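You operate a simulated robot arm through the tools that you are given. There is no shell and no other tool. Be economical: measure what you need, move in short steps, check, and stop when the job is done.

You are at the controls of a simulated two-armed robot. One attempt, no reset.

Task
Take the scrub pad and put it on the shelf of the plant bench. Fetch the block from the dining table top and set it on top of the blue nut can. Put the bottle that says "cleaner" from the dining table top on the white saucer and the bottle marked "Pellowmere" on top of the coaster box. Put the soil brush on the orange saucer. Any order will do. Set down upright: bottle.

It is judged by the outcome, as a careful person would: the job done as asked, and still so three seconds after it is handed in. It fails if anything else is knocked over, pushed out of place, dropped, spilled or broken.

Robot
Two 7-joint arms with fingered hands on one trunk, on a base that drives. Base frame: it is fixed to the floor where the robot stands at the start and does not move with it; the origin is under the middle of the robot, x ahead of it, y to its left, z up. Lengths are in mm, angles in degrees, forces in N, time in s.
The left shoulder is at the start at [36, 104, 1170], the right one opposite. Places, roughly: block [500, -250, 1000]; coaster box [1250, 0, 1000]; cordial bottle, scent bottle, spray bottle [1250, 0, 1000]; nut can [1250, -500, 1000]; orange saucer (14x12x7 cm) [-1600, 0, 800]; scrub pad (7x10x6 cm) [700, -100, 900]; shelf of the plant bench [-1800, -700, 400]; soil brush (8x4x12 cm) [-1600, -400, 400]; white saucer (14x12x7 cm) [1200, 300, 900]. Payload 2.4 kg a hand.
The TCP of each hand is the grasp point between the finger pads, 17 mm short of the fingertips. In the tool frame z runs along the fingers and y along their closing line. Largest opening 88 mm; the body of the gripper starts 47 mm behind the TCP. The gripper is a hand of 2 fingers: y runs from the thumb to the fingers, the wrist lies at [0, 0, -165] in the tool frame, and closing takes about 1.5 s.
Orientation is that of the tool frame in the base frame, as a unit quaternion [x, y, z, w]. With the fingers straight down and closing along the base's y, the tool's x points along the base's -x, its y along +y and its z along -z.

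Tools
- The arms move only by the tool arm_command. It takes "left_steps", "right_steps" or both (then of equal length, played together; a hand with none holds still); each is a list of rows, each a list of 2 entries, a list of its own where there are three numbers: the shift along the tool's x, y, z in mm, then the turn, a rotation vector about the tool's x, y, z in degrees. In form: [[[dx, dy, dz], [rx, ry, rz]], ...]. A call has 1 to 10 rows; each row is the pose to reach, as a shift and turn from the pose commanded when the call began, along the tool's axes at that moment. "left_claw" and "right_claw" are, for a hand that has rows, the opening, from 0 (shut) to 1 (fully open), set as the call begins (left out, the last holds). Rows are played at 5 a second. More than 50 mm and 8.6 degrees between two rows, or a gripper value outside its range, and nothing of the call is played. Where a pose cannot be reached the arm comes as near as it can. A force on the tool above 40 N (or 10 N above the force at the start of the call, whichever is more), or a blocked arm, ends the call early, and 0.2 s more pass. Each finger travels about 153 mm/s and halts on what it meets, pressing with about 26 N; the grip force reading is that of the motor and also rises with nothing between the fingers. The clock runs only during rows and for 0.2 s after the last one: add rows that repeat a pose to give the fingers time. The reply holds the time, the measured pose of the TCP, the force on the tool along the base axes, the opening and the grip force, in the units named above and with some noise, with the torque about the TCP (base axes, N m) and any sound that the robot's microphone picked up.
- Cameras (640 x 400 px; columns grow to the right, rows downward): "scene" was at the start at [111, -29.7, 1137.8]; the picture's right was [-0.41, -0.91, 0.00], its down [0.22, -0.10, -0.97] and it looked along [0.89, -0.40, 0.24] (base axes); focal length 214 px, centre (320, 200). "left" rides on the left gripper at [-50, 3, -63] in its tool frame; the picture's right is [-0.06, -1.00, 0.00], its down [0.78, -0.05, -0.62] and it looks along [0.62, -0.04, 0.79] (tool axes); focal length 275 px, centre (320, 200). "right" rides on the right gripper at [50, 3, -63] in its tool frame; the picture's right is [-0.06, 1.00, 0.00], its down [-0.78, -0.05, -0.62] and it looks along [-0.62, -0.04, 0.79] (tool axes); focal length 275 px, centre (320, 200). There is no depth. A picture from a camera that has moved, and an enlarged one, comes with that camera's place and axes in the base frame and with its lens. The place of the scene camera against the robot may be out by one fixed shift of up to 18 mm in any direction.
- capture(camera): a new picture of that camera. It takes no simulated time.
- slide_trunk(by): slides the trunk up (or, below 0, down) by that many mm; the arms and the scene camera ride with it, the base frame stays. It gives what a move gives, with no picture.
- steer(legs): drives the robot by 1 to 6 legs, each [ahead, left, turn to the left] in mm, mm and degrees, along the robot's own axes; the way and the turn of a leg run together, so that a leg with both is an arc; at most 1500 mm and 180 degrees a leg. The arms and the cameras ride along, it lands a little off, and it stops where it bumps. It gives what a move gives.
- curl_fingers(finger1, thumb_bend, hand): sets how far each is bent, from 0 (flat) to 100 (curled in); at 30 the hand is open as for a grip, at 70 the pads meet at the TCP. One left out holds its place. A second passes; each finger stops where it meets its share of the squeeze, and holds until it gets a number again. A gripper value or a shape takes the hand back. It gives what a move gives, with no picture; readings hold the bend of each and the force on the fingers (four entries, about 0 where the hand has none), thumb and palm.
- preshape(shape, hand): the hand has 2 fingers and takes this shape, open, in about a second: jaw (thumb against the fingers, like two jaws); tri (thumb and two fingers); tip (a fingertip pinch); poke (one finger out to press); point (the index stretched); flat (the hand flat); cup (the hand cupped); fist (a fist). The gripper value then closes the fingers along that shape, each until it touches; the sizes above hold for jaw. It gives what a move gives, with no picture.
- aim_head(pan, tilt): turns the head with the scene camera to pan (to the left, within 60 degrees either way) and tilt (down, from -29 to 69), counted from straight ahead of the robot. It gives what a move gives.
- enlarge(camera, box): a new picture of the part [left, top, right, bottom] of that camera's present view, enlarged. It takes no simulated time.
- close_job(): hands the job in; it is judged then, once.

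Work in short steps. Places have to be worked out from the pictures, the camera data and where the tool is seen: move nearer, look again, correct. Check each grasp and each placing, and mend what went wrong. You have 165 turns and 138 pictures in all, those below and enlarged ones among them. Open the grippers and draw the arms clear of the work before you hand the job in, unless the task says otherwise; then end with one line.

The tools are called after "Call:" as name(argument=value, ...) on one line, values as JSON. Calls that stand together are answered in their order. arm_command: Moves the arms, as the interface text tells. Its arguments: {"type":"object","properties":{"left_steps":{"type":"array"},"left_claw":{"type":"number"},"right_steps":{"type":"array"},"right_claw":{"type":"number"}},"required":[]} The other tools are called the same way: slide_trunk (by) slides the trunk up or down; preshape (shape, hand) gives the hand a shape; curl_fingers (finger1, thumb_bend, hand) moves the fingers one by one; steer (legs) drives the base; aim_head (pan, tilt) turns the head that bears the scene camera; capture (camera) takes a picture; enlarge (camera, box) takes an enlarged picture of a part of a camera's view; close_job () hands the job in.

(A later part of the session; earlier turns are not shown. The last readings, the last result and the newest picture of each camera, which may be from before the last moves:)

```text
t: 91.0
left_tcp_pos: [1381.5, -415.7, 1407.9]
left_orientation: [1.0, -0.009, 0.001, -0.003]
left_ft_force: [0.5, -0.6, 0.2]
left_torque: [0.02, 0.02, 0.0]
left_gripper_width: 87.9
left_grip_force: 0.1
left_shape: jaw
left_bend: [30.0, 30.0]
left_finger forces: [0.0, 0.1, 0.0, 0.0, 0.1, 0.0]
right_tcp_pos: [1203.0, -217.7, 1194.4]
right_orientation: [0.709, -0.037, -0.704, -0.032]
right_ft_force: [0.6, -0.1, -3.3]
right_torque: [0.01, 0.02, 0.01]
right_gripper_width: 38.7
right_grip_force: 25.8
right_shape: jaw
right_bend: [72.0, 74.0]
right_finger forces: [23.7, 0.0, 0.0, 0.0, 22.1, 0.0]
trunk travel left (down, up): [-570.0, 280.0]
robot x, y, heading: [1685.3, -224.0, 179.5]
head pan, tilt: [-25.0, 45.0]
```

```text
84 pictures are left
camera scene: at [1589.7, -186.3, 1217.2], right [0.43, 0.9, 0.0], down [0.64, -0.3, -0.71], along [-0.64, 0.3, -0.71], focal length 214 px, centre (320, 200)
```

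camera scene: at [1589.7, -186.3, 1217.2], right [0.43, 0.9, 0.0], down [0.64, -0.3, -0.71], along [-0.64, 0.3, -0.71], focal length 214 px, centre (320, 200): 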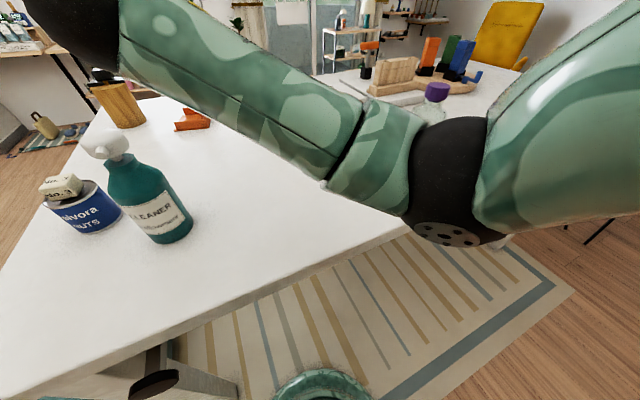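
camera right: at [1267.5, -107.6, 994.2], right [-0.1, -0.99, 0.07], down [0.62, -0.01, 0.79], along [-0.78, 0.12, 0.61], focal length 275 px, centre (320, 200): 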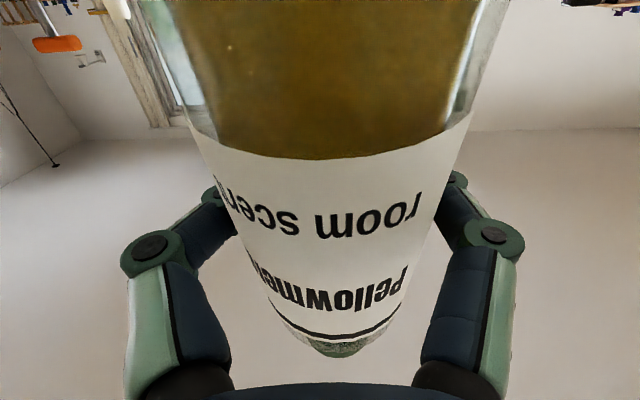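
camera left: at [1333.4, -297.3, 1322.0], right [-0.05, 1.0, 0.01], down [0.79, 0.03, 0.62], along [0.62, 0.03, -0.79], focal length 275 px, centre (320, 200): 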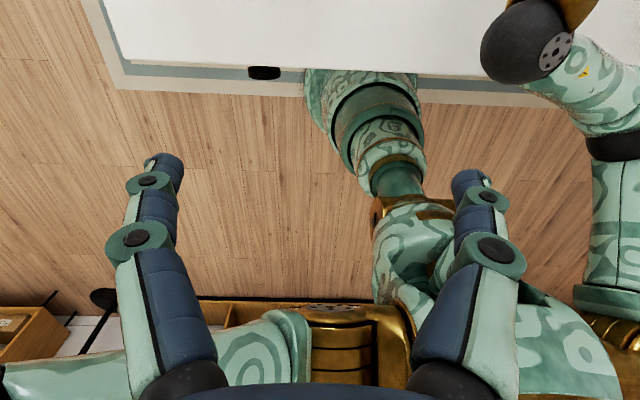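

Move laterally over the box at z≈1195 with an extra 18° yaw, well above the other bottles.

Call:
arm_command(right_steps=[[[0, -44, 10], [3, 0, 0]], [[0, -88, 21], [6, 0, 0]], [[0, -132, 32], [9, 0, 0]], [[0, -176, 42], [12, 0, 0]], [[0, -220, 53], [15, 0, 0]], [[0, -264, 63], [18, 0, 0]], [[0, -264, 63], [18, 0, 0]]])

Call:
capture(camera="scene")

Call:
capture(camera="left")

```text
t: 92.6
left_tcp_pos: [1382.7, -415.7, 1408.1]
left_orientation: [1.0, -0.009, 0.0, -0.002]
left_ft_force: [-0.1, 0.0, 0.0]
left_torque: [0.03, -0.01, -0.05]
left_gripper_width: 88.1
left_grip_force: 0.1
left_shape: jaw
left_bend: [30.0, 30.0]
left_finger forces: [0.0, 0.1, 0.0, 0.1, 0.0, 0.1]
right_tcp_pos: [1164.6, 51.2, 1191.4]
right_orientation: [0.695, -0.148, -0.689, -0.144]
right_ft_force: [0.4, -0.1, -2.9]
right_torque: [0.0, -0.02, 0.04]
right_gripper_width: 37.9
right_grip_force: 25.7
right_shape: jaw
right_bend: [72.0, 74.0]
right_finger forces: [23.2, 0.1, 0.0, 0.0, 21.6, 0.0]
trunk travel left (down, up): [-570.0, 280.0]
robot x, y, heading: [1684.1, -227.1, 179.6]
head pan, tilt: [-25.0, 45.0]
```

```text
83 pictures are left
camera scene: at [1589.7, -186.3, 1217.1], right [0.43, 0.9, 0.0], down [0.64, -0.3, -0.71], along [-0.64, 0.3, -0.71], focal length 214 px, centre (320, 200)
```

scene: 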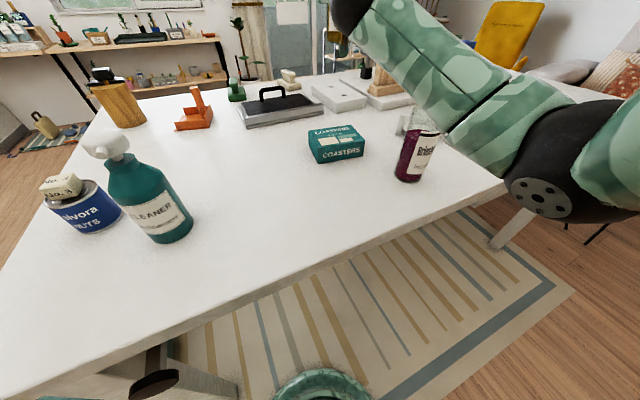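

```text
82 pictures are left
camera left: at [1332.2, -417.5, 1472.0], right [-0.04, 1.0, 0.01], down [0.79, 0.03, 0.62], along [0.62, 0.03, -0.79], focal length 275 px, centre (320, 200)
```

left: 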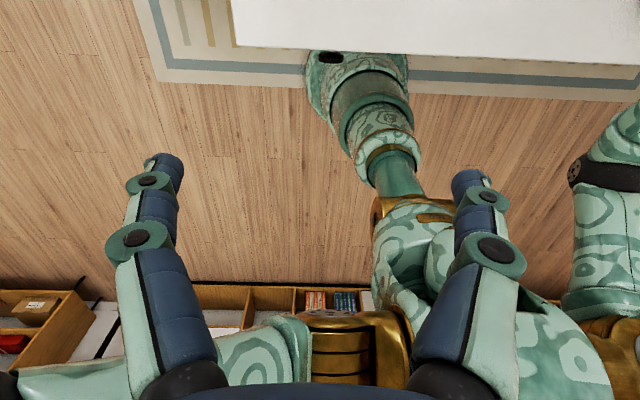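

Hand is over the box; plan-view clearance to the purple bottle is ~70 mm. Lower to z≈1035 and look.

Call:
arm_command(right_steps=[[[40, 0, -2], [0, 0, 0]], [[80, 0, -3], [0, 0, 0]], [[120, 0, -3], [0, 0, 0]], [[156, 0, -3], [0, 0, 0]], [[156, 0, -3], [0, 0, 0]]])

Call:
capture(camera="scene")

Call:
enlarge(camera="scene", box=[260, 60, 460, 200])

```text
t: 93.8
left_tcp_pos: [1381.9, -417.0, 1408.9]
left_orientation: [1.0, -0.008, 0.0, -0.003]
left_ft_force: [0.2, 0.3, 0.3]
left_torque: [-0.02, -0.03, 0.01]
left_gripper_width: 87.8
left_grip_force: 0.2
left_shape: jaw
left_bend: [30.0, 30.0]
left_finger forces: [0.0, 0.0, 0.0, 0.0, 0.0, 0.0]
right_tcp_pos: [1169.2, 44.5, 1034.6]
right_orientation: [0.695, -0.147, -0.689, -0.142]
right_ft_force: [0.7, 0.1, -3.4]
right_torque: [0.04, -0.01, 0.02]
right_gripper_width: 38.2
right_grip_force: 26.2
right_shape: jaw
right_bend: [72.0, 74.0]
right_finger forces: [23.0, 0.0, 0.0, 0.1, 21.4, 0.0]
trunk travel left (down, up): [-570.0, 280.0]
robot x, y, heading: [1686.6, -227.3, 179.5]
head pan, tilt: [-25.0, 45.0]
```

```text
81 pictures are left
camera scene: at [1589.8, -186.2, 1217.2], right [0.43, 0.9, 0.0], down [0.64, -0.3, -0.71], along [-0.64, 0.3, -0.71], focal length 214 px, centre (320, 200)
```

scene: 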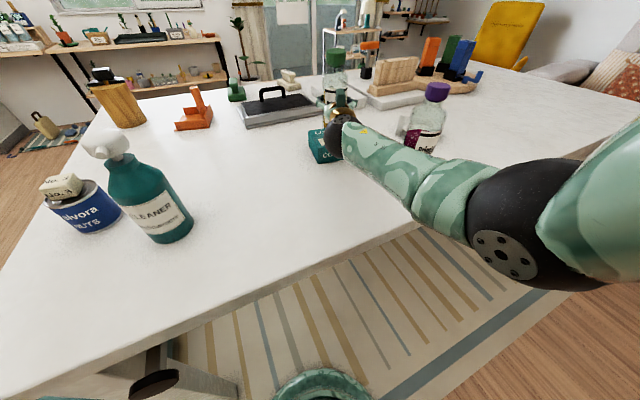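

```text
2.86 times, centred on (360, 130) of scene
camera zoom: at [1589.8, -186.2, 1217.2], right [0.43, 0.9, 0.0], down [0.64, -0.3, -0.71], along [-0.64, 0.3, -0.71], focal length 613 px, centre (206, 400)
```

zoom: 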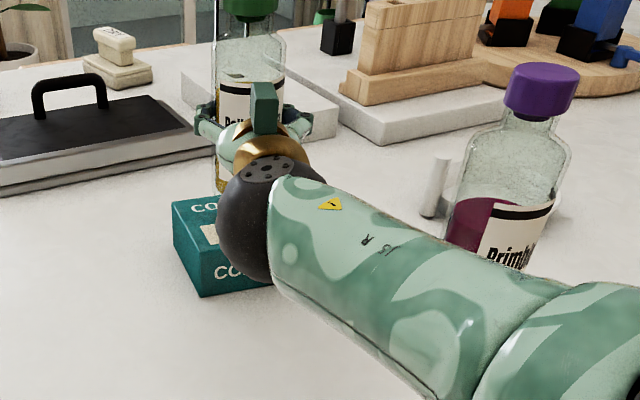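

Bottle hangs upright over the box, clear of the purple bottle. Lower 20 mm with a 6 mm correction in y, then approach contact.

Call:
arm_command(right_steps=[[[8, -3, 1], [0, 0, 0]], [[15, -5.5, 2.4], [0, 0, 0]], [[20, -5.5, 2.4], [0, 0, 0]], [[20, -5.5, 2.4], [0, 0, 0]]])

Call:
enlarge(camera="scene", box=[290, 40, 410, 180])

```text
t: 94.8
left_tcp_pos: [1381.6, -415.2, 1407.5]
left_orientation: [1.0, -0.009, 0.0, -0.003]
left_ft_force: [-0.6, 0.6, -0.4]
left_torque: [0.02, 0.02, 0.02]
left_gripper_width: 87.9
left_grip_force: 0.1
left_shape: jaw
left_bend: [30.0, 30.0]
left_finger forces: [0.1, 0.0, 0.0, 0.0, 0.0, 0.1]
right_tcp_pos: [1169.5, 53.3, 1013.6]
right_orientation: [0.695, -0.148, -0.689, -0.143]
right_ft_force: [-0.2, -0.2, -3.0]
right_torque: [0.01, -0.02, 0.02]
right_gripper_width: 38.0
right_grip_force: 26.4
right_shape: jaw
right_bend: [72.0, 74.0]
right_finger forces: [22.9, 0.1, 0.0, 0.0, 21.5, 0.2]
trunk travel left (down, up): [-570.0, 280.0]
robot x, y, heading: [1683.4, -225.9, 179.5]
head pan, tilt: [-25.0, 45.0]
```

```text
2.86 times, centred on (350, 110) of scene
camera zoom: at [1589.7, -186.1, 1217.1], right [0.43, 0.9, 0.0], down [0.64, -0.3, -0.71], along [-0.64, 0.3, -0.71], focal length 613 px, centre (234, 457)
```

zoom: 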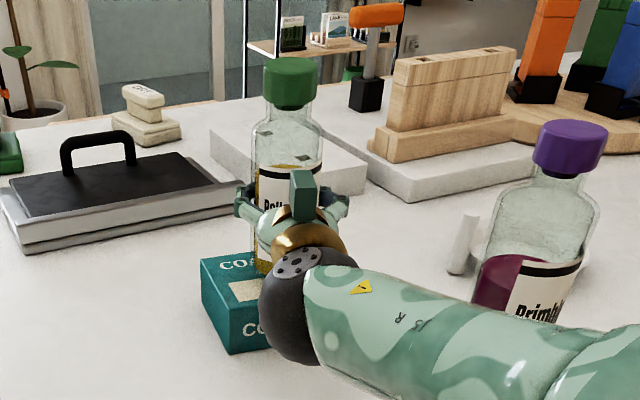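

Base is just above the box top. Lower in small steps while watching the force.

Call:
arm_command(right_steps=[[[3, 0, 0], [0, 0, 0]], [[6, 0, 0], [0, 0, 0]], [[8, 0, 0], [0, 0, 0]], [[8, 0, 0], [0, 0, 0]]])

```text
t: 95.8
left_tcp_pos: [1381.5, -415.2, 1407.2]
left_orientation: [1.0, -0.009, 0.0, -0.003]
left_ft_force: [0.0, -0.6, 0.6]
left_torque: [0.01, 0.02, -0.01]
left_gripper_width: 87.8
left_grip_force: 0.0
left_shape: jaw
left_bend: [30.0, 30.0]
left_finger forces: [0.0, 0.1, 0.1, 0.0, 0.0, 0.0]
right_tcp_pos: [1170.3, 53.5, 1007.5]
right_orientation: [0.695, -0.147, -0.689, -0.142]
right_ft_force: [0.7, 0.3, -2.0]
right_torque: [0.0, 0.03, 0.0]
right_gripper_width: 36.5
right_grip_force: 25.9
right_shape: jaw
right_bend: [74.0, 75.0]
right_finger forces: [19.5, 0.0, 0.0, 0.0, 21.5, 0.0]
trunk travel left (down, up): [-570.0, 280.0]
robot x, y, heading: [1680.9, -225.1, 179.4]
head pan, tilt: [-25.0, 45.0]
```

Gripper width drifts slightly (36.5); check picture before going on.

Call:
enlarge(camera="scene", box=[290, 40, 410, 180])

Call:
capture(camera="right")

```text
2.86 times, centred on (350, 110) of scene
camera zoom: at [1589.7, -186.1, 1217.1], right [0.43, 0.9, 0.0], down [0.64, -0.3, -0.71], along [-0.64, 0.3, -0.71], focal length 613 px, centre (234, 457)
```

zoom: 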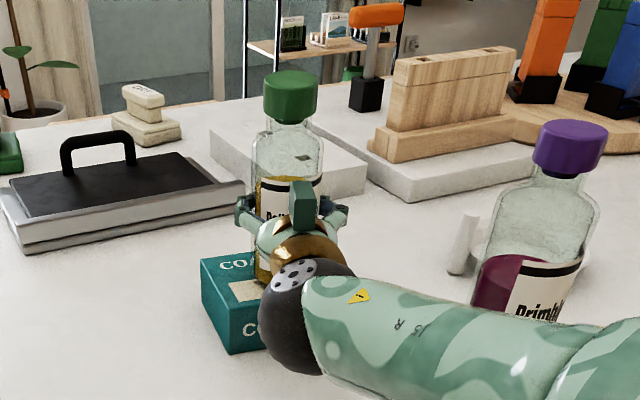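

```text
77 pictures are left
camera right: at [1227.9, 24.8, 958.2], right [-0.4, -0.91, 0.07], down [0.58, -0.2, 0.79], along [-0.71, 0.36, 0.61], focal length 275 px, centre (320, 200)
```

right: 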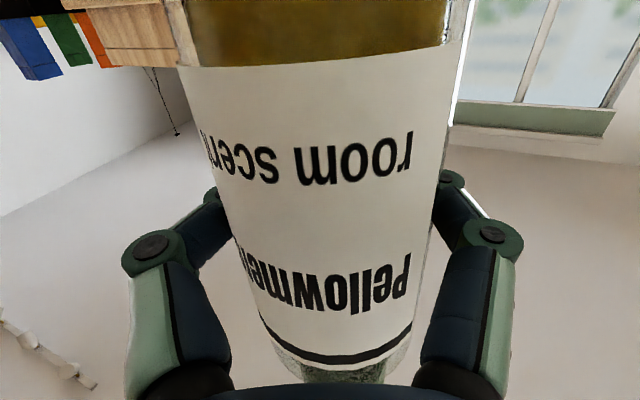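

The bottle slid slightly in the grip as its base met the box, and it looks vertical. Lower 4 mm more to confirm support.

Call:
arm_command(right_steps=[[[2, 0, 0], [0, 0, 0]], [[4, 0, 0], [0, 0, 0]], [[4, 0, 0], [0, 0, 0]]])

Call:
enlarge(camera="scene", box=[290, 40, 410, 180])

```text
t: 96.6
left_tcp_pos: [1382.8, -414.7, 1408.1]
left_orientation: [1.0, -0.009, -0.001, -0.003]
left_ft_force: [-0.3, -0.2, 0.3]
left_torque: [0.01, -0.02, 0.06]
left_gripper_width: 88.0
left_grip_force: 0.1
left_shape: jaw
left_bend: [30.0, 30.0]
left_finger forces: [0.1, 0.1, 0.0, 0.0, 0.1, 0.0]
right_tcp_pos: [1168.7, 53.1, 1004.4]
right_orientation: [0.694, -0.147, -0.69, -0.142]
right_ft_force: [-1.3, 1.4, 4.4]
right_torque: [0.01, 0.05, -0.02]
right_gripper_width: 36.2
right_grip_force: 26.0
right_shape: jaw
right_bend: [74.0, 75.0]
right_finger forces: [20.4, 0.0, 0.0, 0.0, 22.6, 0.1]
trunk travel left (down, up): [-570.0, 280.0]
robot x, y, heading: [1684.7, -221.5, 179.3]
head pan, tilt: [-25.0, 45.0]
```

```text
2.86 times, centred on (350, 110) of scene
camera zoom: at [1590.1, -186.2, 1217.2], right [0.43, 0.9, 0.0], down [0.64, -0.3, -0.71], along [-0.64, 0.3, -0.71], focal length 613 px, centre (234, 457)
```

zoom: 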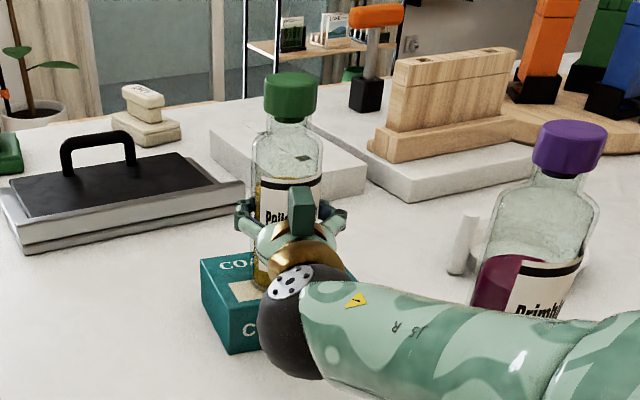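

The base is supported (+7 N). Open the fingers while holding still.

Call:
arm_command(right_steps=[[[0, 0, 0], [0, 0, 0]], [[0, 0, 0], [0, 0, 0]], [[0, 0, 0], [0, 0, 0]], [[0, 0, 0], [0, 0, 0]]], right_claw=0.9)

Call:
enlarge(camera="scene", box=[290, 40, 410, 180])

Call:
capture(camera="right")

```text
t: 97.6
left_tcp_pos: [1381.8, -414.9, 1408.6]
left_orientation: [1.0, -0.009, 0.001, -0.003]
left_ft_force: [0.0, -1.2, 0.1]
left_torque: [0.01, 0.0, -0.02]
left_gripper_width: 87.7
left_grip_force: 0.1
left_shape: jaw
left_bend: [30.0, 30.0]
left_finger forces: [0.0, 0.0, 0.0, 0.0, 0.0, 0.1]
right_tcp_pos: [1171.2, 53.8, 1003.0]
right_orientation: [0.695, -0.147, -0.689, -0.142]
right_ft_force: [0.3, 1.2, -0.6]
right_torque: [0.02, 0.02, 0.02]
right_gripper_width: 79.1
right_grip_force: 0.0
right_shape: jaw
right_bend: [48.0, 44.0]
right_finger forces: [0.0, 0.1, 0.0, 0.0, 0.0, 0.1]
trunk travel left (down, up): [-570.0, 280.0]
robot x, y, heading: [1684.8, -223.6, 179.4]
head pan, tilt: [-25.0, 45.0]
```

```text
2.86 times, centred on (350, 110) of scene
camera zoom: at [1590.0, -186.3, 1217.2], right [0.43, 0.9, 0.0], down [0.64, -0.3, -0.71], along [-0.64, 0.3, -0.71], focal length 613 px, centre (234, 457)
```

zoom: 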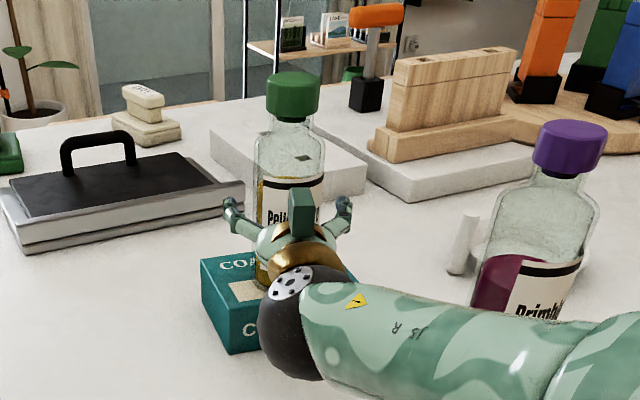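

```text
74 pictures are left
camera right: at [1227.8, 24.4, 953.9], right [-0.4, -0.91, 0.07], down [0.58, -0.2, 0.79], along [-0.71, 0.36, 0.61], focal length 275 px, centre (320, 200)
```

right: 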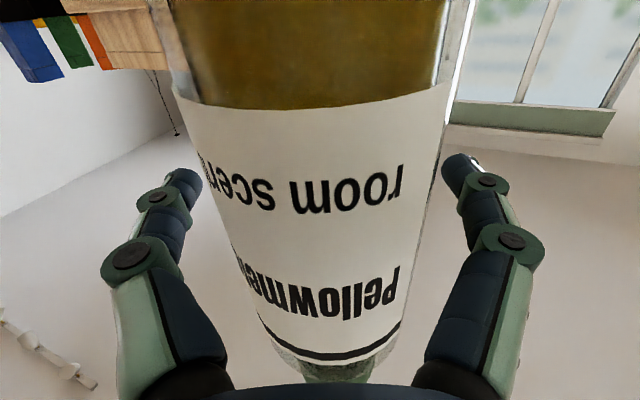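

The bottle stands on the box by itself. Retract straight back along the tool axis, then raise.

Call:
arm_command(right_steps=[[[0, 0, -20], [0, 0, 0]], [[0, 0, -45], [0, 0, 0]], [[0, 0, -70], [0, 0, 0]], [[0, 0, -95], [0, 0, 0]], [[-20, 0, -110], [0, 0, 0]], [[-60, 0, -110], [0, 0, 0]], [[-100, 0, -110], [0, 0, 0]], [[-140, 0, -110], [0, 0, 0]]], right_claw=1)

Call:
capture(camera="scene")

```text
t: 99.4
left_tcp_pos: [1382.0, -414.9, 1409.0]
left_orientation: [1.0, -0.009, 0.0, -0.002]
left_ft_force: [-0.9, -0.8, 0.2]
left_torque: [-0.01, -0.02, -0.01]
left_gripper_width: 87.9
left_grip_force: 0.0
left_shape: jaw
left_bend: [30.0, 30.0]
left_finger forces: [0.0, 0.1, 0.0, 0.1, 0.1, 0.1]
right_tcp_pos: [1272.2, 10.2, 1148.7]
right_orientation: [0.695, -0.147, -0.689, -0.142]
right_ft_force: [0.1, -0.1, -0.4]
right_torque: [0.0, 0.0, -0.02]
right_gripper_width: 88.1
right_grip_force: 0.0
right_shape: jaw
right_bend: [30.0, 30.0]
right_finger forces: [0.0, 0.0, 0.0, 0.1, 0.1, 0.1]
trunk travel left (down, up): [-570.0, 280.0]
robot x, y, heading: [1683.5, -226.5, 179.2]
head pan, tilt: [-25.0, 45.0]
```

```text
73 pictures are left
camera scene: at [1589.8, -186.2, 1217.2], right [0.43, 0.9, 0.0], down [0.64, -0.3, -0.71], along [-0.64, 0.3, -0.71], focal length 214 px, centre (320, 200)
```

scene: 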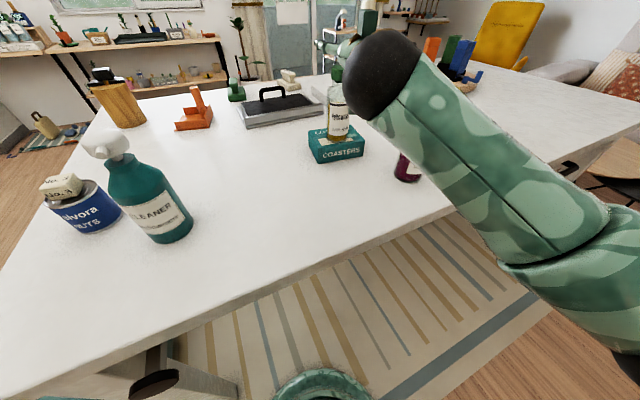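

Pellowmere bottle is upright on the coaster box. Now turn the right hand back to pointing down.

Call:
arm_command(right_steps=[[[-6, 0, -5], [0, 8.5, 0]], [[-10, 0, -10], [0, 17, 0]], [[-10, 0, -10], [0, 25.5, 0]], [[-10, 0, -10], [0, 34, 0]], [[-10, 0, -10], [0, 42.5, 0]], [[-10, 0, -10], [0, 51, 0]], [[-10, 0, -10], [0, 59.5, 0]], [[-10, 0, -10], [0, 68, 0]], [[-10, 0, -10], [0, 76.5, 0]], [[-10, 0, -10], [0, 85, 0]]])

Call:
arm_command(right_steps=[[[0, 0, 0], [0, 5, 0]], [[0, 0, 0], [0, 5, 0]]])

Call:
arm_command(right_steps=[[[0, 0, 0], [0, 0, -8]], [[0, 0, 0], [0, 0, -16]], [[0, 0, 0], [0, 0, -23.5]], [[0, 0, 0], [0, 0, -23.5]]])

Call:
steer(legs=[[0, 200, 0]])

Call:
aim_head(pan=-10, tilt=40)

Call:
capture(camera="scene")

Call:
capture(camera="right")

```text
t: 101.6
left_tcp_pos: [1382.7, -414.3, 1408.3]
left_orientation: [1.0, -0.009, 0.0, -0.003]
left_ft_force: [-0.5, 0.4, 0.3]
left_torque: [0.0, -0.01, -0.04]
left_gripper_width: 88.1
left_grip_force: 0.1
left_shape: jaw
left_bend: [30.0, 30.0]
left_finger forces: [0.0, 0.0, 0.0, 0.0, 0.0, 0.0]
right_tcp_pos: [1278.8, 8.8, 1155.1]
right_orientation: [0.978, -0.206, -0.038, -0.006]
right_ft_force: [0.1, 0.4, -0.1]
right_torque: [-0.03, -0.03, -0.01]
right_gripper_width: 87.8
right_grip_force: 0.1
right_shape: jaw
right_bend: [30.0, 30.0]
right_finger forces: [0.0, 0.0, 0.0, 0.0, 0.1, 0.0]
trunk travel left (down, up): [-570.0, 280.0]
robot x, y, heading: [1684.9, -223.5, 179.5]
head pan, tilt: [-25.0, 45.0]
```

```text
t: 102.2
left_tcp_pos: [1383.5, -415.2, 1408.6]
left_orientation: [1.0, -0.009, 0.0, -0.003]
left_ft_force: [0.5, -0.3, -0.1]
left_torque: [-0.01, -0.05, -0.02]
left_gripper_width: 88.1
left_grip_force: 0.1
left_shape: jaw
left_bend: [30.0, 30.0]
left_finger forces: [0.0, 0.0, 0.0, 0.0, 0.1, 0.0]
right_tcp_pos: [1280.0, 8.1, 1155.7]
right_orientation: [0.979, -0.206, 0.004, 0.003]
right_ft_force: [-0.5, -0.2, -0.5]
right_torque: [0.0, 0.0, 0.02]
right_gripper_width: 87.9
right_grip_force: 0.0
right_shape: jaw
right_bend: [30.0, 30.0]
right_finger forces: [0.0, 0.0, 0.0, 0.0, 0.1, 0.0]
trunk travel left (down, up): [-570.0, 280.0]
robot x, y, heading: [1682.0, -225.2, 179.5]
head pan, tilt: [-25.0, 45.0]
```

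```text
t: 103.2
left_tcp_pos: [1381.7, -415.2, 1407.8]
left_orientation: [1.0, -0.009, 0.0, -0.002]
left_ft_force: [0.5, 0.2, -0.5]
left_torque: [0.0, 0.02, 0.02]
left_gripper_width: 87.9
left_grip_force: 0.1
left_shape: jaw
left_bend: [30.0, 30.0]
left_finger forces: [0.0, 0.0, 0.0, 0.1, 0.0, 0.0]
right_tcp_pos: [1280.2, 8.3, 1156.0]
right_orientation: [1.0, -0.001, 0.002, 0.004]
right_ft_force: [-0.5, 0.3, -0.2]
right_torque: [0.04, -0.04, -0.03]
right_gripper_width: 87.9
right_grip_force: 0.1
right_shape: jaw
right_bend: [30.0, 30.0]
right_finger forces: [0.1, 0.0, 0.0, 0.0, 0.0, 0.1]
trunk travel left (down, up): [-570.0, 280.0]
robot x, y, heading: [1684.0, -224.4, 179.8]
head pan, tilt: [-25.0, 45.0]
```

```text
t: 104.8
left_tcp_pos: [1380.2, -621.1, 1408.7]
left_orientation: [1.0, -0.01, 0.0, -0.003]
left_ft_force: [-0.3, -0.9, -0.4]
left_torque: [-0.03, 0.02, 0.02]
left_gripper_width: 87.9
left_grip_force: 0.0
left_shape: jaw
left_bend: [30.0, 30.0]
left_finger forces: [0.0, 0.0, 0.0, 0.1, 0.0, 0.1]
right_tcp_pos: [1278.6, -198.6, 1155.3]
right_orientation: [1.0, -0.002, 0.002, 0.003]
right_ft_force: [-0.1, 0.2, 0.6]
right_torque: [0.05, 0.01, -0.04]
right_gripper_width: 87.8
right_grip_force: 0.1
right_shape: jaw
right_bend: [30.0, 30.0]
right_finger forces: [0.0, 0.0, 0.0, 0.0, 0.0, 0.0]
trunk travel left (down, up): [-570.0, 280.0]
robot x, y, heading: [1678.7, -432.6, 179.7]
head pan, tilt: [-25.0, 45.0]
```

```text
t: 105.6
left_tcp_pos: [1379.8, -620.8, 1408.6]
left_orientation: [1.0, -0.009, 0.001, -0.002]
left_ft_force: [0.0, 0.4, 0.9]
left_torque: [-0.01, 0.01, -0.02]
left_gripper_width: 88.1
left_grip_force: 0.0
left_shape: jaw
left_bend: [30.0, 30.0]
left_finger forces: [0.0, 0.0, 0.1, 0.0, 0.0, 0.1]
right_tcp_pos: [1277.4, -197.3, 1155.3]
right_orientation: [1.0, -0.001, 0.002, 0.005]
right_ft_force: [-0.6, 0.1, -0.4]
right_torque: [0.03, 0.01, 0.0]
right_gripper_width: 88.1
right_grip_force: 0.0
right_shape: jaw
right_bend: [30.0, 30.0]
right_finger forces: [0.1, 0.0, 0.0, 0.0, 0.0, 0.1]
trunk travel left (down, up): [-570.0, 280.0]
robot x, y, heading: [1683.6, -430.7, 179.5]
head pan, tilt: [-10.0, 40.0]
```

```text
72 pictures are left
camera scene: at [1577.9, -410.2, 1224.4], right [0.18, 0.98, 0.0], down [0.63, -0.12, -0.77], along [-0.75, 0.14, -0.64], focal length 214 px, centre (320, 200)
```

scene: 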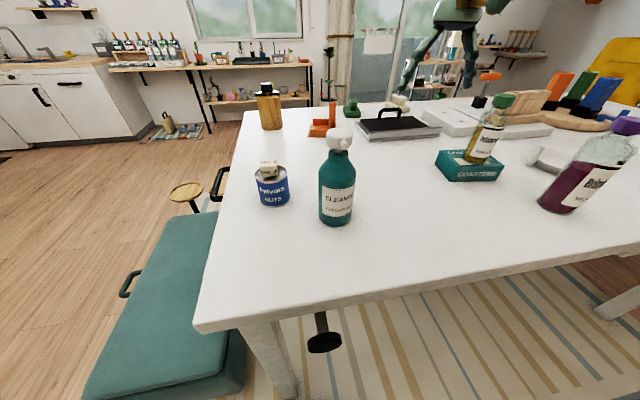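

```text
71 pictures are left
camera right: at [1327.9, -199.7, 1218.8], right [-0.07, -1.0, 0.01], down [-0.79, 0.06, 0.61], along [-0.61, 0.03, -0.79], focal length 275 px, centre (320, 200)
```

right: 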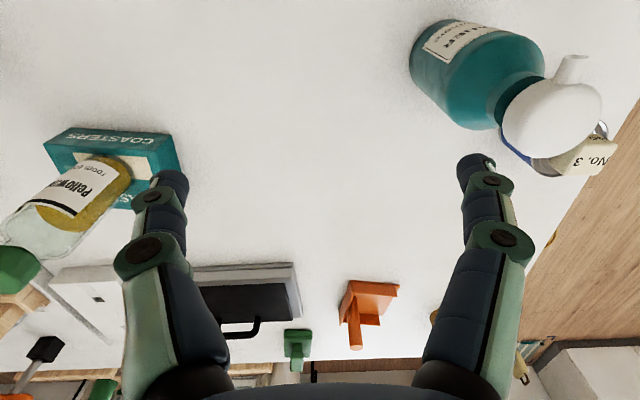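

Cleaner bottle ≈(1268,-320), head top ≈1083, nozzle toward me, so closing along y suits. Move above it at the current height and look.

Call:
arm_command(right_steps=[[[-3, 41, 0], [0, 0, 0]], [[-6, 82, 0], [0, 0, 0]], [[-10, 123, 0], [0, 0, 0]], [[-10, 123, 0], [0, 0, 0]]])

Call:
capture(camera="right")

Call:
enlarge(camera="scene", box=[260, 40, 420, 240])

```text
t: 106.6
left_tcp_pos: [1380.4, -619.0, 1407.9]
left_orientation: [1.0, -0.01, 0.0, -0.003]
left_ft_force: [-0.7, 0.2, -0.6]
left_torque: [-0.01, 0.0, 0.02]
left_gripper_width: 87.9
left_grip_force: 0.0
left_shape: jaw
left_bend: [30.0, 30.0]
left_finger forces: [0.0, 0.1, 0.0, 0.0, 0.0, 0.0]
right_tcp_pos: [1270.3, -317.9, 1152.5]
right_orientation: [1.0, -0.002, 0.002, 0.003]
right_ft_force: [-0.3, 0.1, 0.4]
right_torque: [0.02, -0.03, -0.05]
right_gripper_width: 87.7
right_grip_force: 0.1
right_shape: jaw
right_bend: [30.0, 30.0]
right_finger forces: [0.0, 0.0, 0.1, 0.0, 0.0, 0.1]
trunk travel left (down, up): [-570.0, 280.0]
robot x, y, heading: [1685.0, -431.4, 179.4]
head pan, tilt: [-10.0, 40.0]
```

```text
70 pictures are left
camera right: at [1320.1, -321.7, 1216.2], right [-0.07, -1.0, 0.01], down [-0.79, 0.06, 0.61], along [-0.61, 0.03, -0.79], focal length 275 px, centre (320, 200)
```

right: 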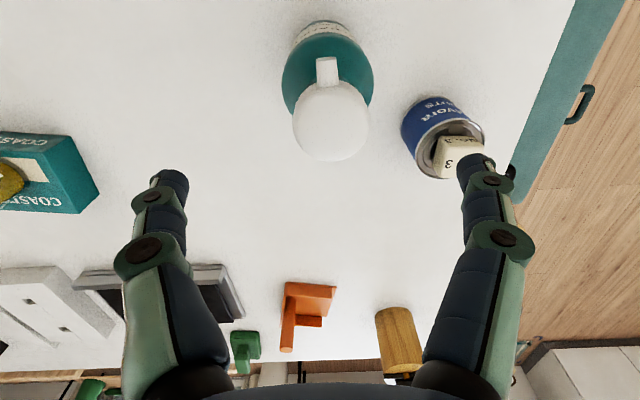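

```text
2.00 times, centred on (340, 140) of scene
camera zoom: at [1577.9, -409.8, 1224.4], right [0.18, 0.98, 0.0], down [0.63, -0.12, -0.77], along [-0.75, 0.14, -0.64], focal length 429 px, centre (280, 320)
```

zoom: 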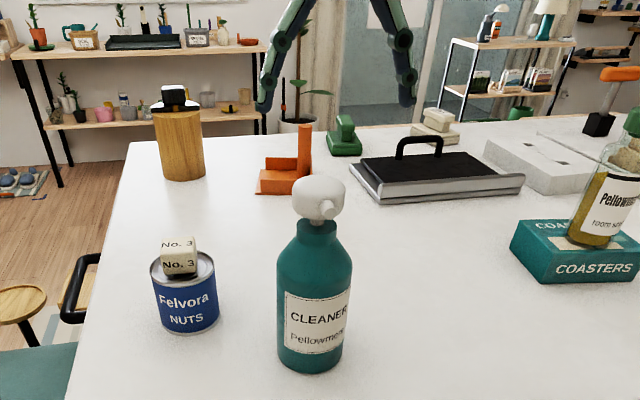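

Refined bottle axis ≈(1264,-326). Correct and descend to z≈1090 to check alignment around the head.

Call:
arm_command(right_steps=[[[-6, 8, 0], [0, 0, 0]], [[-6, 8, 25], [0, 0, 0]], [[-6, 8, 45], [0, 0, 0]], [[-6, 8, 62], [0, 0, 0]], [[-6, 8, 62], [0, 0, 0]]])

Call:
capture(camera="right")

Call:
enlarge(camera="scene", box=[260, 40, 420, 240])

```text
t: 107.8
left_tcp_pos: [1380.2, -620.5, 1407.9]
left_orientation: [1.0, -0.009, 0.001, -0.003]
left_ft_force: [0.3, 0.0, -0.4]
left_torque: [-0.03, -0.01, -0.04]
left_gripper_width: 88.1
left_grip_force: 0.1
left_shape: jaw
left_bend: [30.0, 30.0]
left_finger forces: [0.0, 0.1, 0.0, 0.0, 0.0, 0.0]
right_tcp_pos: [1262.3, -324.8, 1093.9]
right_orientation: [1.0, -0.001, 0.003, 0.004]
right_ft_force: [-0.1, -1.2, 0.9]
right_torque: [0.04, 0.02, 0.0]
right_gripper_width: 87.9
right_grip_force: 0.0
right_shape: jaw
right_bend: [30.0, 30.0]
right_finger forces: [0.1, 0.0, 0.0, 0.0, 0.0, 0.0]
trunk travel left (down, up): [-570.0, 280.0]
robot x, y, heading: [1681.6, -427.0, 179.7]
head pan, tilt: [-10.0, 40.0]
```

```text
68 pictures are left
camera right: at [1312.8, -328.8, 1157.2], right [-0.07, -1.0, 0.01], down [-0.79, 0.06, 0.61], along [-0.61, 0.03, -0.79], focal length 275 px, centre (320, 200)
```

right: 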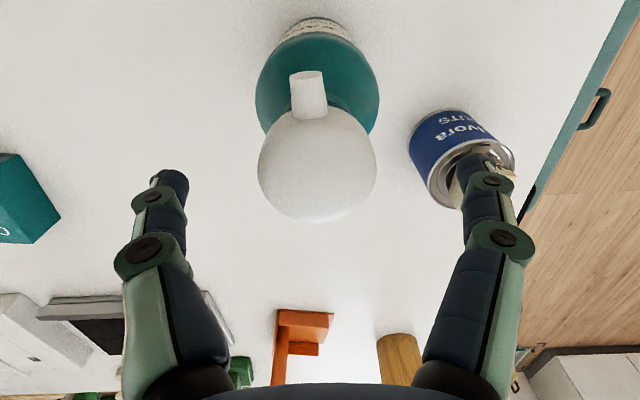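

```text
2.00 times, centred on (340, 140) of scene
camera zoom: at [1577.8, -410.2, 1224.4], right [0.18, 0.98, 0.0], down [0.63, -0.12, -0.77], along [-0.75, 0.14, -0.64], focal length 429 px, centre (280, 320)
```

zoom: 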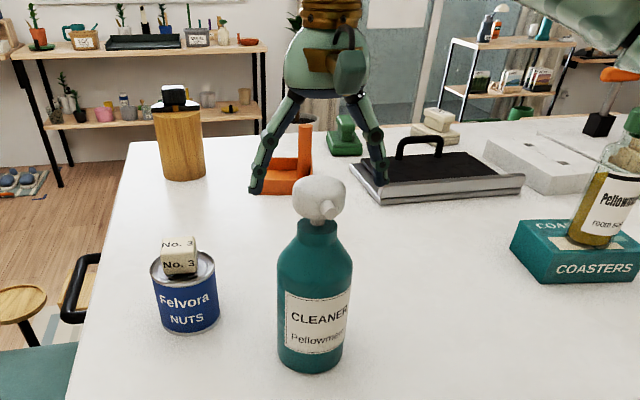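

Head centre computed at (1264.5,-325.6,1074) — nicely aligned. Descend 21 mm and half-close to verify centring.

Call:
arm_command(right_steps=[[[2, 0, 10], [0, 0, 0]], [[2, 0, 22], [0, 0, 0]], [[2, 0, 22], [0, 0, 0]]])

Call:
arm_command(right_steps=[[[0, 0, 0], [0, 0, 0]], [[0, 0, 0], [0, 0, 0]], [[0, 0, 0], [0, 0, 0]], [[0, 0, 0], [0, 0, 0]]], right_claw=0.62)

Call:
capture(camera="right")

```text
t: 108.6
left_tcp_pos: [1380.7, -619.5, 1407.5]
left_orientation: [1.0, -0.009, 0.0, -0.003]
left_ft_force: [-0.1, 0.6, -1.3]
left_torque: [0.03, 0.0, 0.02]
left_gripper_width: 87.9
left_grip_force: 0.1
left_shape: jaw
left_bend: [30.0, 30.0]
left_finger forces: [0.0, 0.0, 0.0, 0.0, 0.0, 0.1]
right_tcp_pos: [1264.0, -325.8, 1072.7]
right_orientation: [1.0, -0.001, 0.002, 0.004]
right_ft_force: [-0.5, -0.3, -0.3]
right_torque: [0.01, -0.03, 0.0]
right_gripper_width: 88.0
right_grip_force: 0.0
right_shape: jaw
right_bend: [30.0, 30.0]
right_finger forces: [0.0, 0.1, 0.1, 0.0, 0.0, 0.0]
trunk travel left (down, up): [-570.0, 280.0]
robot x, y, heading: [1680.8, -429.0, 179.4]
head pan, tilt: [-10.0, 40.0]
```

```text
t: 109.6
left_tcp_pos: [1380.6, -620.1, 1407.9]
left_orientation: [1.0, -0.01, 0.0, -0.002]
left_ft_force: [-0.1, -0.1, 0.3]
left_torque: [0.0, -0.02, 0.01]
left_gripper_width: 87.9
left_grip_force: 0.1
left_shape: jaw
left_bend: [30.0, 30.0]
left_finger forces: [0.0, 0.0, 0.1, 0.0, 0.0, 0.0]
right_tcp_pos: [1265.4, -326.4, 1071.8]
right_orientation: [1.0, -0.002, 0.003, 0.005]
right_ft_force: [-0.1, -0.3, -0.1]
right_torque: [0.03, -0.01, -0.01]
right_gripper_width: 54.7
right_grip_force: 0.0
right_shape: jaw
right_bend: [71.0, 71.0]
right_finger forces: [0.0, 0.0, 0.0, 0.0, 0.0, 0.0]
trunk travel left (down, up): [-570.0, 280.0]
robot x, y, heading: [1684.8, -427.9, 179.7]
head pan, tilt: [-10.0, 40.0]
```

```text
66 pictures are left
camera right: at [1314.8, -329.7, 1135.6], right [-0.07, -1.0, 0.01], down [-0.79, 0.06, 0.61], along [-0.61, 0.03, -0.79], focal length 275 px, centre (320, 200)
```

right: 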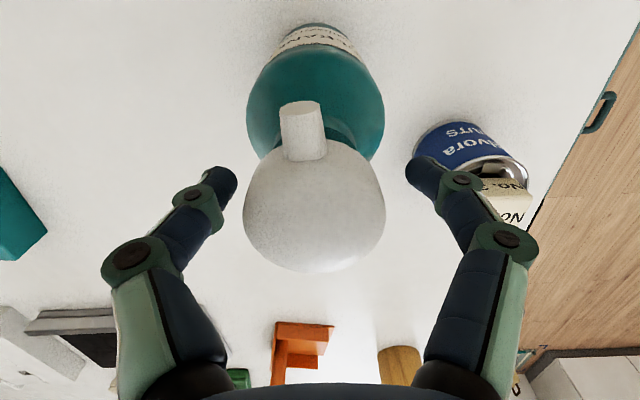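

Well centred (≈2 mm off in y). Correct that and close fully on the head.

Call:
arm_command(right_steps=[[[0, -2, 0], [0, 0, 0]], [[0, -2, 0], [0, 0, 0]], [[0, -2, 0], [0, 0, 0]], [[0, -2, 0], [0, 0, 0]], [[0, -2, 0], [0, 0, 0]], [[0, -2, 0], [0, 0, 0]]], right_claw=0.15)

Call:
capture(camera="right")

```text
t: 111.0
left_tcp_pos: [1380.1, -618.5, 1408.6]
left_orientation: [1.0, -0.009, -0.001, -0.003]
left_ft_force: [0.5, -0.1, 0.3]
left_torque: [0.01, -0.01, 0.02]
left_gripper_width: 87.8
left_grip_force: 0.1
left_shape: jaw
left_bend: [30.0, 30.0]
left_finger forces: [0.0, 0.1, 0.0, 0.0, 0.1, 0.0]
right_tcp_pos: [1265.0, -324.8, 1071.9]
right_orientation: [1.0, -0.001, 0.002, 0.005]
right_ft_force: [-0.4, 0.5, -0.3]
right_torque: [-0.01, -0.01, 0.02]
right_gripper_width: 13.8
right_grip_force: 25.9
right_shape: jaw
right_bend: [80.0, 76.0]
right_finger forces: [0.0, 0.1, 0.0, 0.0, 0.1, 0.0]
trunk travel left (down, up): [-570.0, 280.0]
robot x, y, heading: [1685.0, -430.6, 179.5]
head pan, tilt: [-10.0, 40.0]
```

```text
65 pictures are left
camera right: at [1315.1, -327.8, 1135.4], right [-0.07, -1.0, 0.01], down [-0.79, 0.06, 0.61], along [-0.61, 0.03, -0.79], focal length 275 px, centre (320, 200)
```

right: 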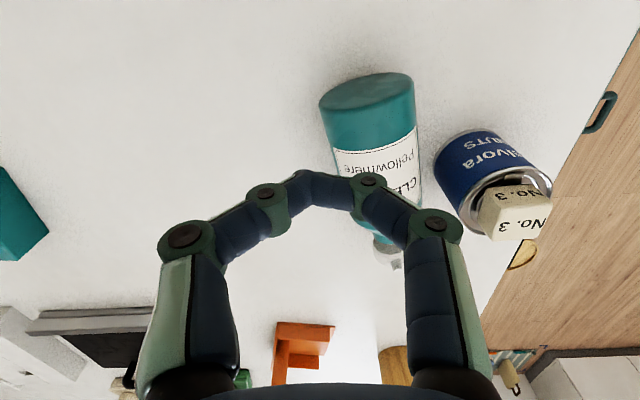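

The head slipped out too, and the bottle has tipped over away from me, next to the can. I open and lift, then inspect.

Call:
arm_command(right_steps=[[[0, 0, -30], [0, 0, 0]], [[0, 0, -60], [0, 0, 0]], [[10, 0, -90], [0, 0, 0]]])

Call:
arm_command(right_steps=[[[0, 0, 0], [0, 0, 0]], [[0, 0, 0], [0, 0, 0]], [[0, 0, 0], [0, 0, 0]]], right_claw=1)

Call:
capture(camera="right")

Call:
capture(camera="scene")

```text
t: 111.8
left_tcp_pos: [1380.1, -619.2, 1408.0]
left_orientation: [1.0, -0.009, -0.001, -0.003]
left_ft_force: [-0.5, 1.2, 0.1]
left_torque: [-0.01, 0.01, -0.01]
left_gripper_width: 88.1
left_grip_force: 0.0
left_shape: jaw
left_bend: [30.0, 30.0]
left_finger forces: [0.0, 0.0, 0.0, 0.0, 0.1, 0.1]
right_tcp_pos: [1271.9, -324.6, 1164.3]
right_orientation: [1.0, -0.002, 0.004, 0.004]
right_ft_force: [0.0, -0.2, -0.5]
right_torque: [-0.01, 0.02, 0.03]
right_gripper_width: 13.9
right_grip_force: 26.0
right_shape: jaw
right_bend: [80.0, 76.0]
right_finger forces: [0.0, 0.0, 0.0, 0.0, 0.0, 0.0]
trunk travel left (down, up): [-570.0, 280.0]
robot x, y, heading: [1679.9, -431.1, 179.7]
head pan, tilt: [-10.0, 40.0]
```

```text
t: 112.6
left_tcp_pos: [1380.7, -620.4, 1408.1]
left_orientation: [1.0, -0.009, 0.001, -0.002]
left_ft_force: [-0.2, -0.1, -0.4]
left_torque: [0.01, 0.02, 0.04]
left_gripper_width: 87.8
left_grip_force: 0.1
left_shape: jaw
left_bend: [30.0, 30.0]
left_finger forces: [0.0, 0.0, 0.0, 0.1, 0.1, 0.0]
right_tcp_pos: [1271.0, -324.8, 1162.8]
right_orientation: [1.0, -0.002, 0.003, 0.004]
right_ft_force: [0.2, 0.4, 0.0]
right_torque: [-0.04, -0.01, 0.03]
right_gripper_width: 87.9
right_grip_force: 0.0
right_shape: jaw
right_bend: [30.0, 30.0]
right_finger forces: [0.0, 0.1, 0.0, 0.0, 0.0, 0.0]
trunk travel left (down, up): [-570.0, 280.0]
robot x, y, heading: [1685.9, -429.0, 179.4]
head pan, tilt: [-10.0, 40.0]
```

```text
64 pictures are left
camera right: at [1322.5, -327.2, 1226.3], right [-0.07, -1.0, 0.01], down [-0.79, 0.06, 0.61], along [-0.61, 0.03, -0.79], focal length 275 px, centre (320, 200)
```

right: 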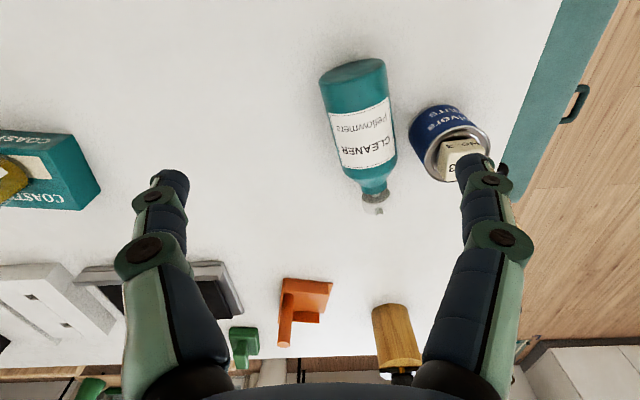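

```text
63 pictures are left
camera scene: at [1577.9, -410.2, 1224.4], right [0.18, 0.98, 0.0], down [0.63, -0.12, -0.77], along [-0.75, 0.14, -0.64], focal length 214 px, centre (320, 200)
```

scene: 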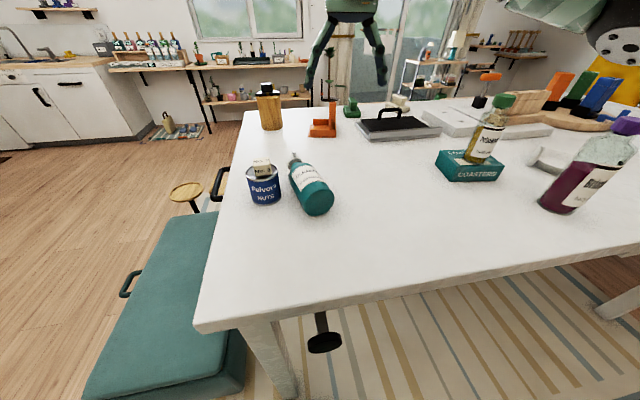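

I need a closer look at the bottle's head and the can.

Call:
enlarge(camera="scene", box=[230, 130, 350, 230])

Call:
enlarge(camera="right", box=[300, 40, 500, 240])

```text
4.00 times, centred on (290, 180) of scene
camera zoom: at [1577.9, -410.2, 1224.4], right [0.18, 0.98, 0.0], down [0.63, -0.12, -0.77], along [-0.75, 0.14, -0.64], focal length 858 px, centre (440, 280)
```

zoom: 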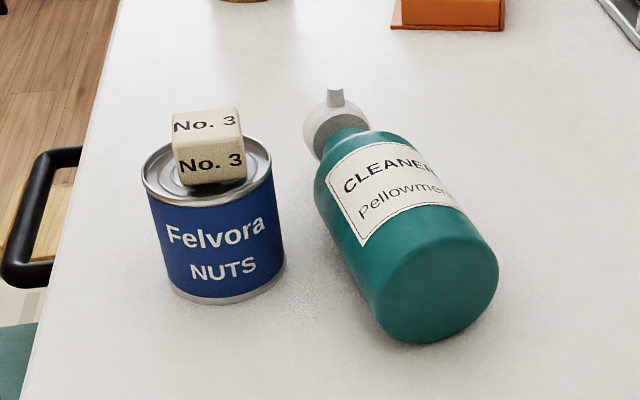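

```text
2.00 times, centred on (400, 140) of right
camera zoom: at [1322.5, -327.2, 1226.3], right [-0.07, -1.0, 0.01], down [-0.79, 0.06, 0.61], along [-0.61, 0.03, -0.79], focal length 551 px, centre (160, 320)
```

zoom: 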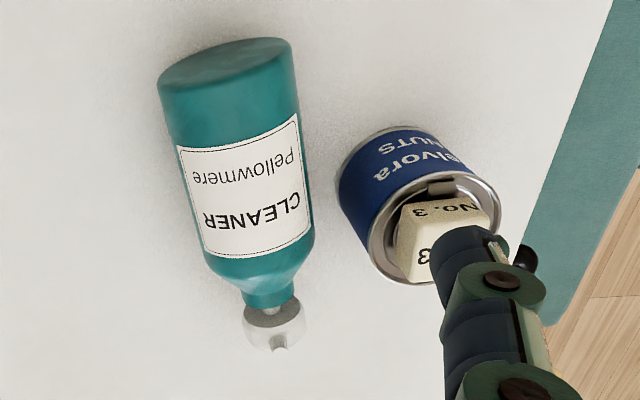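

The head is intact (white on white) and the block is still on the can. The bottle lies base (1248,-359) → neck (1106,-388), too near the can for a mid-body grip, so I'll first grip near its base, and move it to free table space. Lower trunk 100 and position above.

Call:
slide_trunk(by=-100)

Call:
arm_command(right_steps=[[[-20, 12, 0], [0, 0, -4]], [[-42, 28, 0], [0, 0, -8]], [[-64, 43, 0], [0, 0, -11.5]], [[-64, 43, 20], [0, 0, -11.5]], [[-64, 43, 20], [0, 0, -11.5]]])

Call:
capture(camera="right")

```text
t: 113.9
left_tcp_pos: [1379.9, -618.9, 1308.7]
left_orientation: [1.0, -0.01, -0.001, -0.003]
left_ft_force: [0.5, -0.5, 0.2]
left_torque: [0.01, -0.01, 0.03]
left_gripper_width: 87.9
left_grip_force: 0.2
left_shape: jaw
left_bend: [30.0, 30.0]
left_finger forces: [0.0, 0.0, 0.1, 0.0, 0.0, 0.0]
right_tcp_pos: [1274.4, -326.2, 1062.5]
right_orientation: [1.0, -0.001, 0.002, 0.004]
right_ft_force: [-0.4, 0.7, -0.5]
right_torque: [-0.01, 0.01, 0.01]
right_gripper_width: 87.9
right_grip_force: 0.0
right_shape: jaw
right_bend: [30.0, 30.0]
right_finger forces: [0.1, 0.1, 0.0, 0.0, 0.1, 0.0]
trunk travel left (down, up): [-470.0, 380.0]
robot x, y, heading: [1682.3, -428.8, 179.7]
head pan, tilt: [-10.0, 40.0]
```

```text
t: 115.1
left_tcp_pos: [1381.2, -619.5, 1308.2]
left_orientation: [1.0, -0.01, 0.001, -0.003]
left_ft_force: [0.2, -0.1, 0.2]
left_torque: [0.02, 0.01, -0.05]
left_gripper_width: 87.8
left_grip_force: 0.3
left_shape: jaw
left_bend: [30.0, 30.0]
left_finger forces: [0.0, 0.0, 0.1, 0.0, 0.0, 0.1]
right_tcp_pos: [1206.6, -368.8, 1042.9]
right_orientation: [0.995, 0.098, 0.002, 0.004]
right_ft_force: [-0.1, -0.3, 0.0]
right_torque: [-0.02, 0.01, 0.03]
right_gripper_width: 87.9
right_grip_force: 0.0
right_shape: jaw
right_bend: [30.0, 30.0]
right_finger forces: [0.0, 0.0, 0.0, 0.1, 0.0, 0.0]
trunk travel left (down, up): [-470.0, 380.0]
robot x, y, heading: [1684.1, -429.5, 179.3]
head pan, tilt: [-10.0, 40.0]
```

```text
60 pictures are left
camera right: at [1256.8, -362.2, 1106.2], right [0.13, -0.99, 0.01], down [-0.78, -0.1, 0.61], along [-0.61, -0.09, -0.79], focal length 275 px, centre (320, 200)
```

right: 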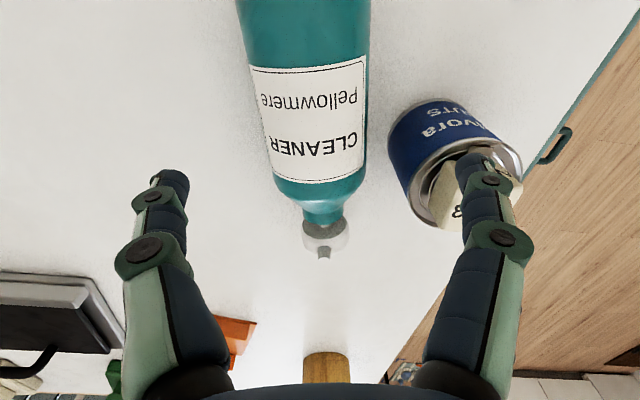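

Fingers clear the can by ~25 mm here. Shift 4 mm in y and descend to z≈934, then close.

Call:
arm_command(right_steps=[[[0, -4, 25], [0, 0, 0]], [[0, -4, 50], [0, 0, 0]], [[0, -4, 75], [0, 0, 0]], [[0, -4, 95], [0, 0, 0]], [[0, -4, 109], [0, 0, 0]], [[0, -4, 109], [0, 0, 0]]])

Call:
capture(camera="right")

Call:
enlarge(camera="scene", box=[220, 110, 380, 240])

```text
t: 116.5
left_tcp_pos: [1379.6, -619.8, 1308.5]
left_orientation: [1.0, -0.009, 0.0, -0.002]
left_ft_force: [1.0, 1.0, 0.0]
left_torque: [-0.02, -0.02, 0.05]
left_gripper_width: 87.9
left_grip_force: 0.0
left_shape: jaw
left_bend: [30.0, 30.0]
left_finger forces: [0.1, 0.1, 0.0, 0.0, 0.0, 0.0]
right_tcp_pos: [1208.9, -365.3, 934.9]
right_orientation: [0.995, 0.099, 0.003, 0.005]
right_ft_force: [-0.5, -0.1, -0.5]
right_torque: [0.01, -0.03, 0.01]
right_gripper_width: 88.0
right_grip_force: 0.1
right_shape: jaw
right_bend: [30.0, 30.0]
right_finger forces: [0.0, 0.0, 0.0, 0.0, 0.1, 0.1]
trunk travel left (down, up): [-470.0, 380.0]
robot x, y, heading: [1681.3, -428.5, 179.5]
head pan, tilt: [-10.0, 40.0]
```

```text
59 pictures are left
camera right: at [1258.2, -358.7, 997.7], right [0.13, -0.99, 0.01], down [-0.78, -0.1, 0.61], along [-0.61, -0.09, -0.79], focal length 275 px, centre (320, 200)
```

right: 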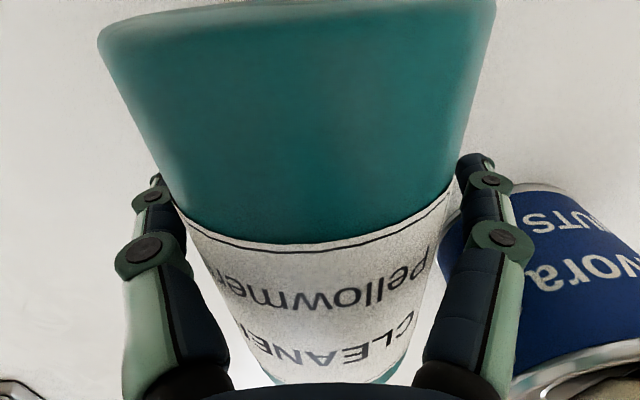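

```text
3.08 times, centred on (300, 175) of scene
camera zoom: at [1576.4, -410.2, 1123.9], right [0.18, 0.98, 0.0], down [0.63, -0.12, -0.77], along [-0.75, 0.14, -0.64], focal length 660 px, centre (382, 277)
```

zoom: 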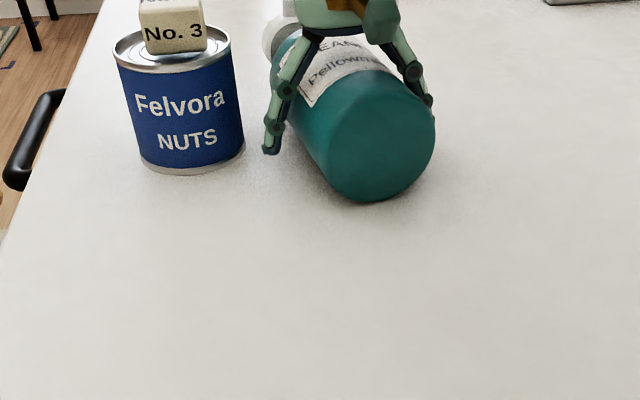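

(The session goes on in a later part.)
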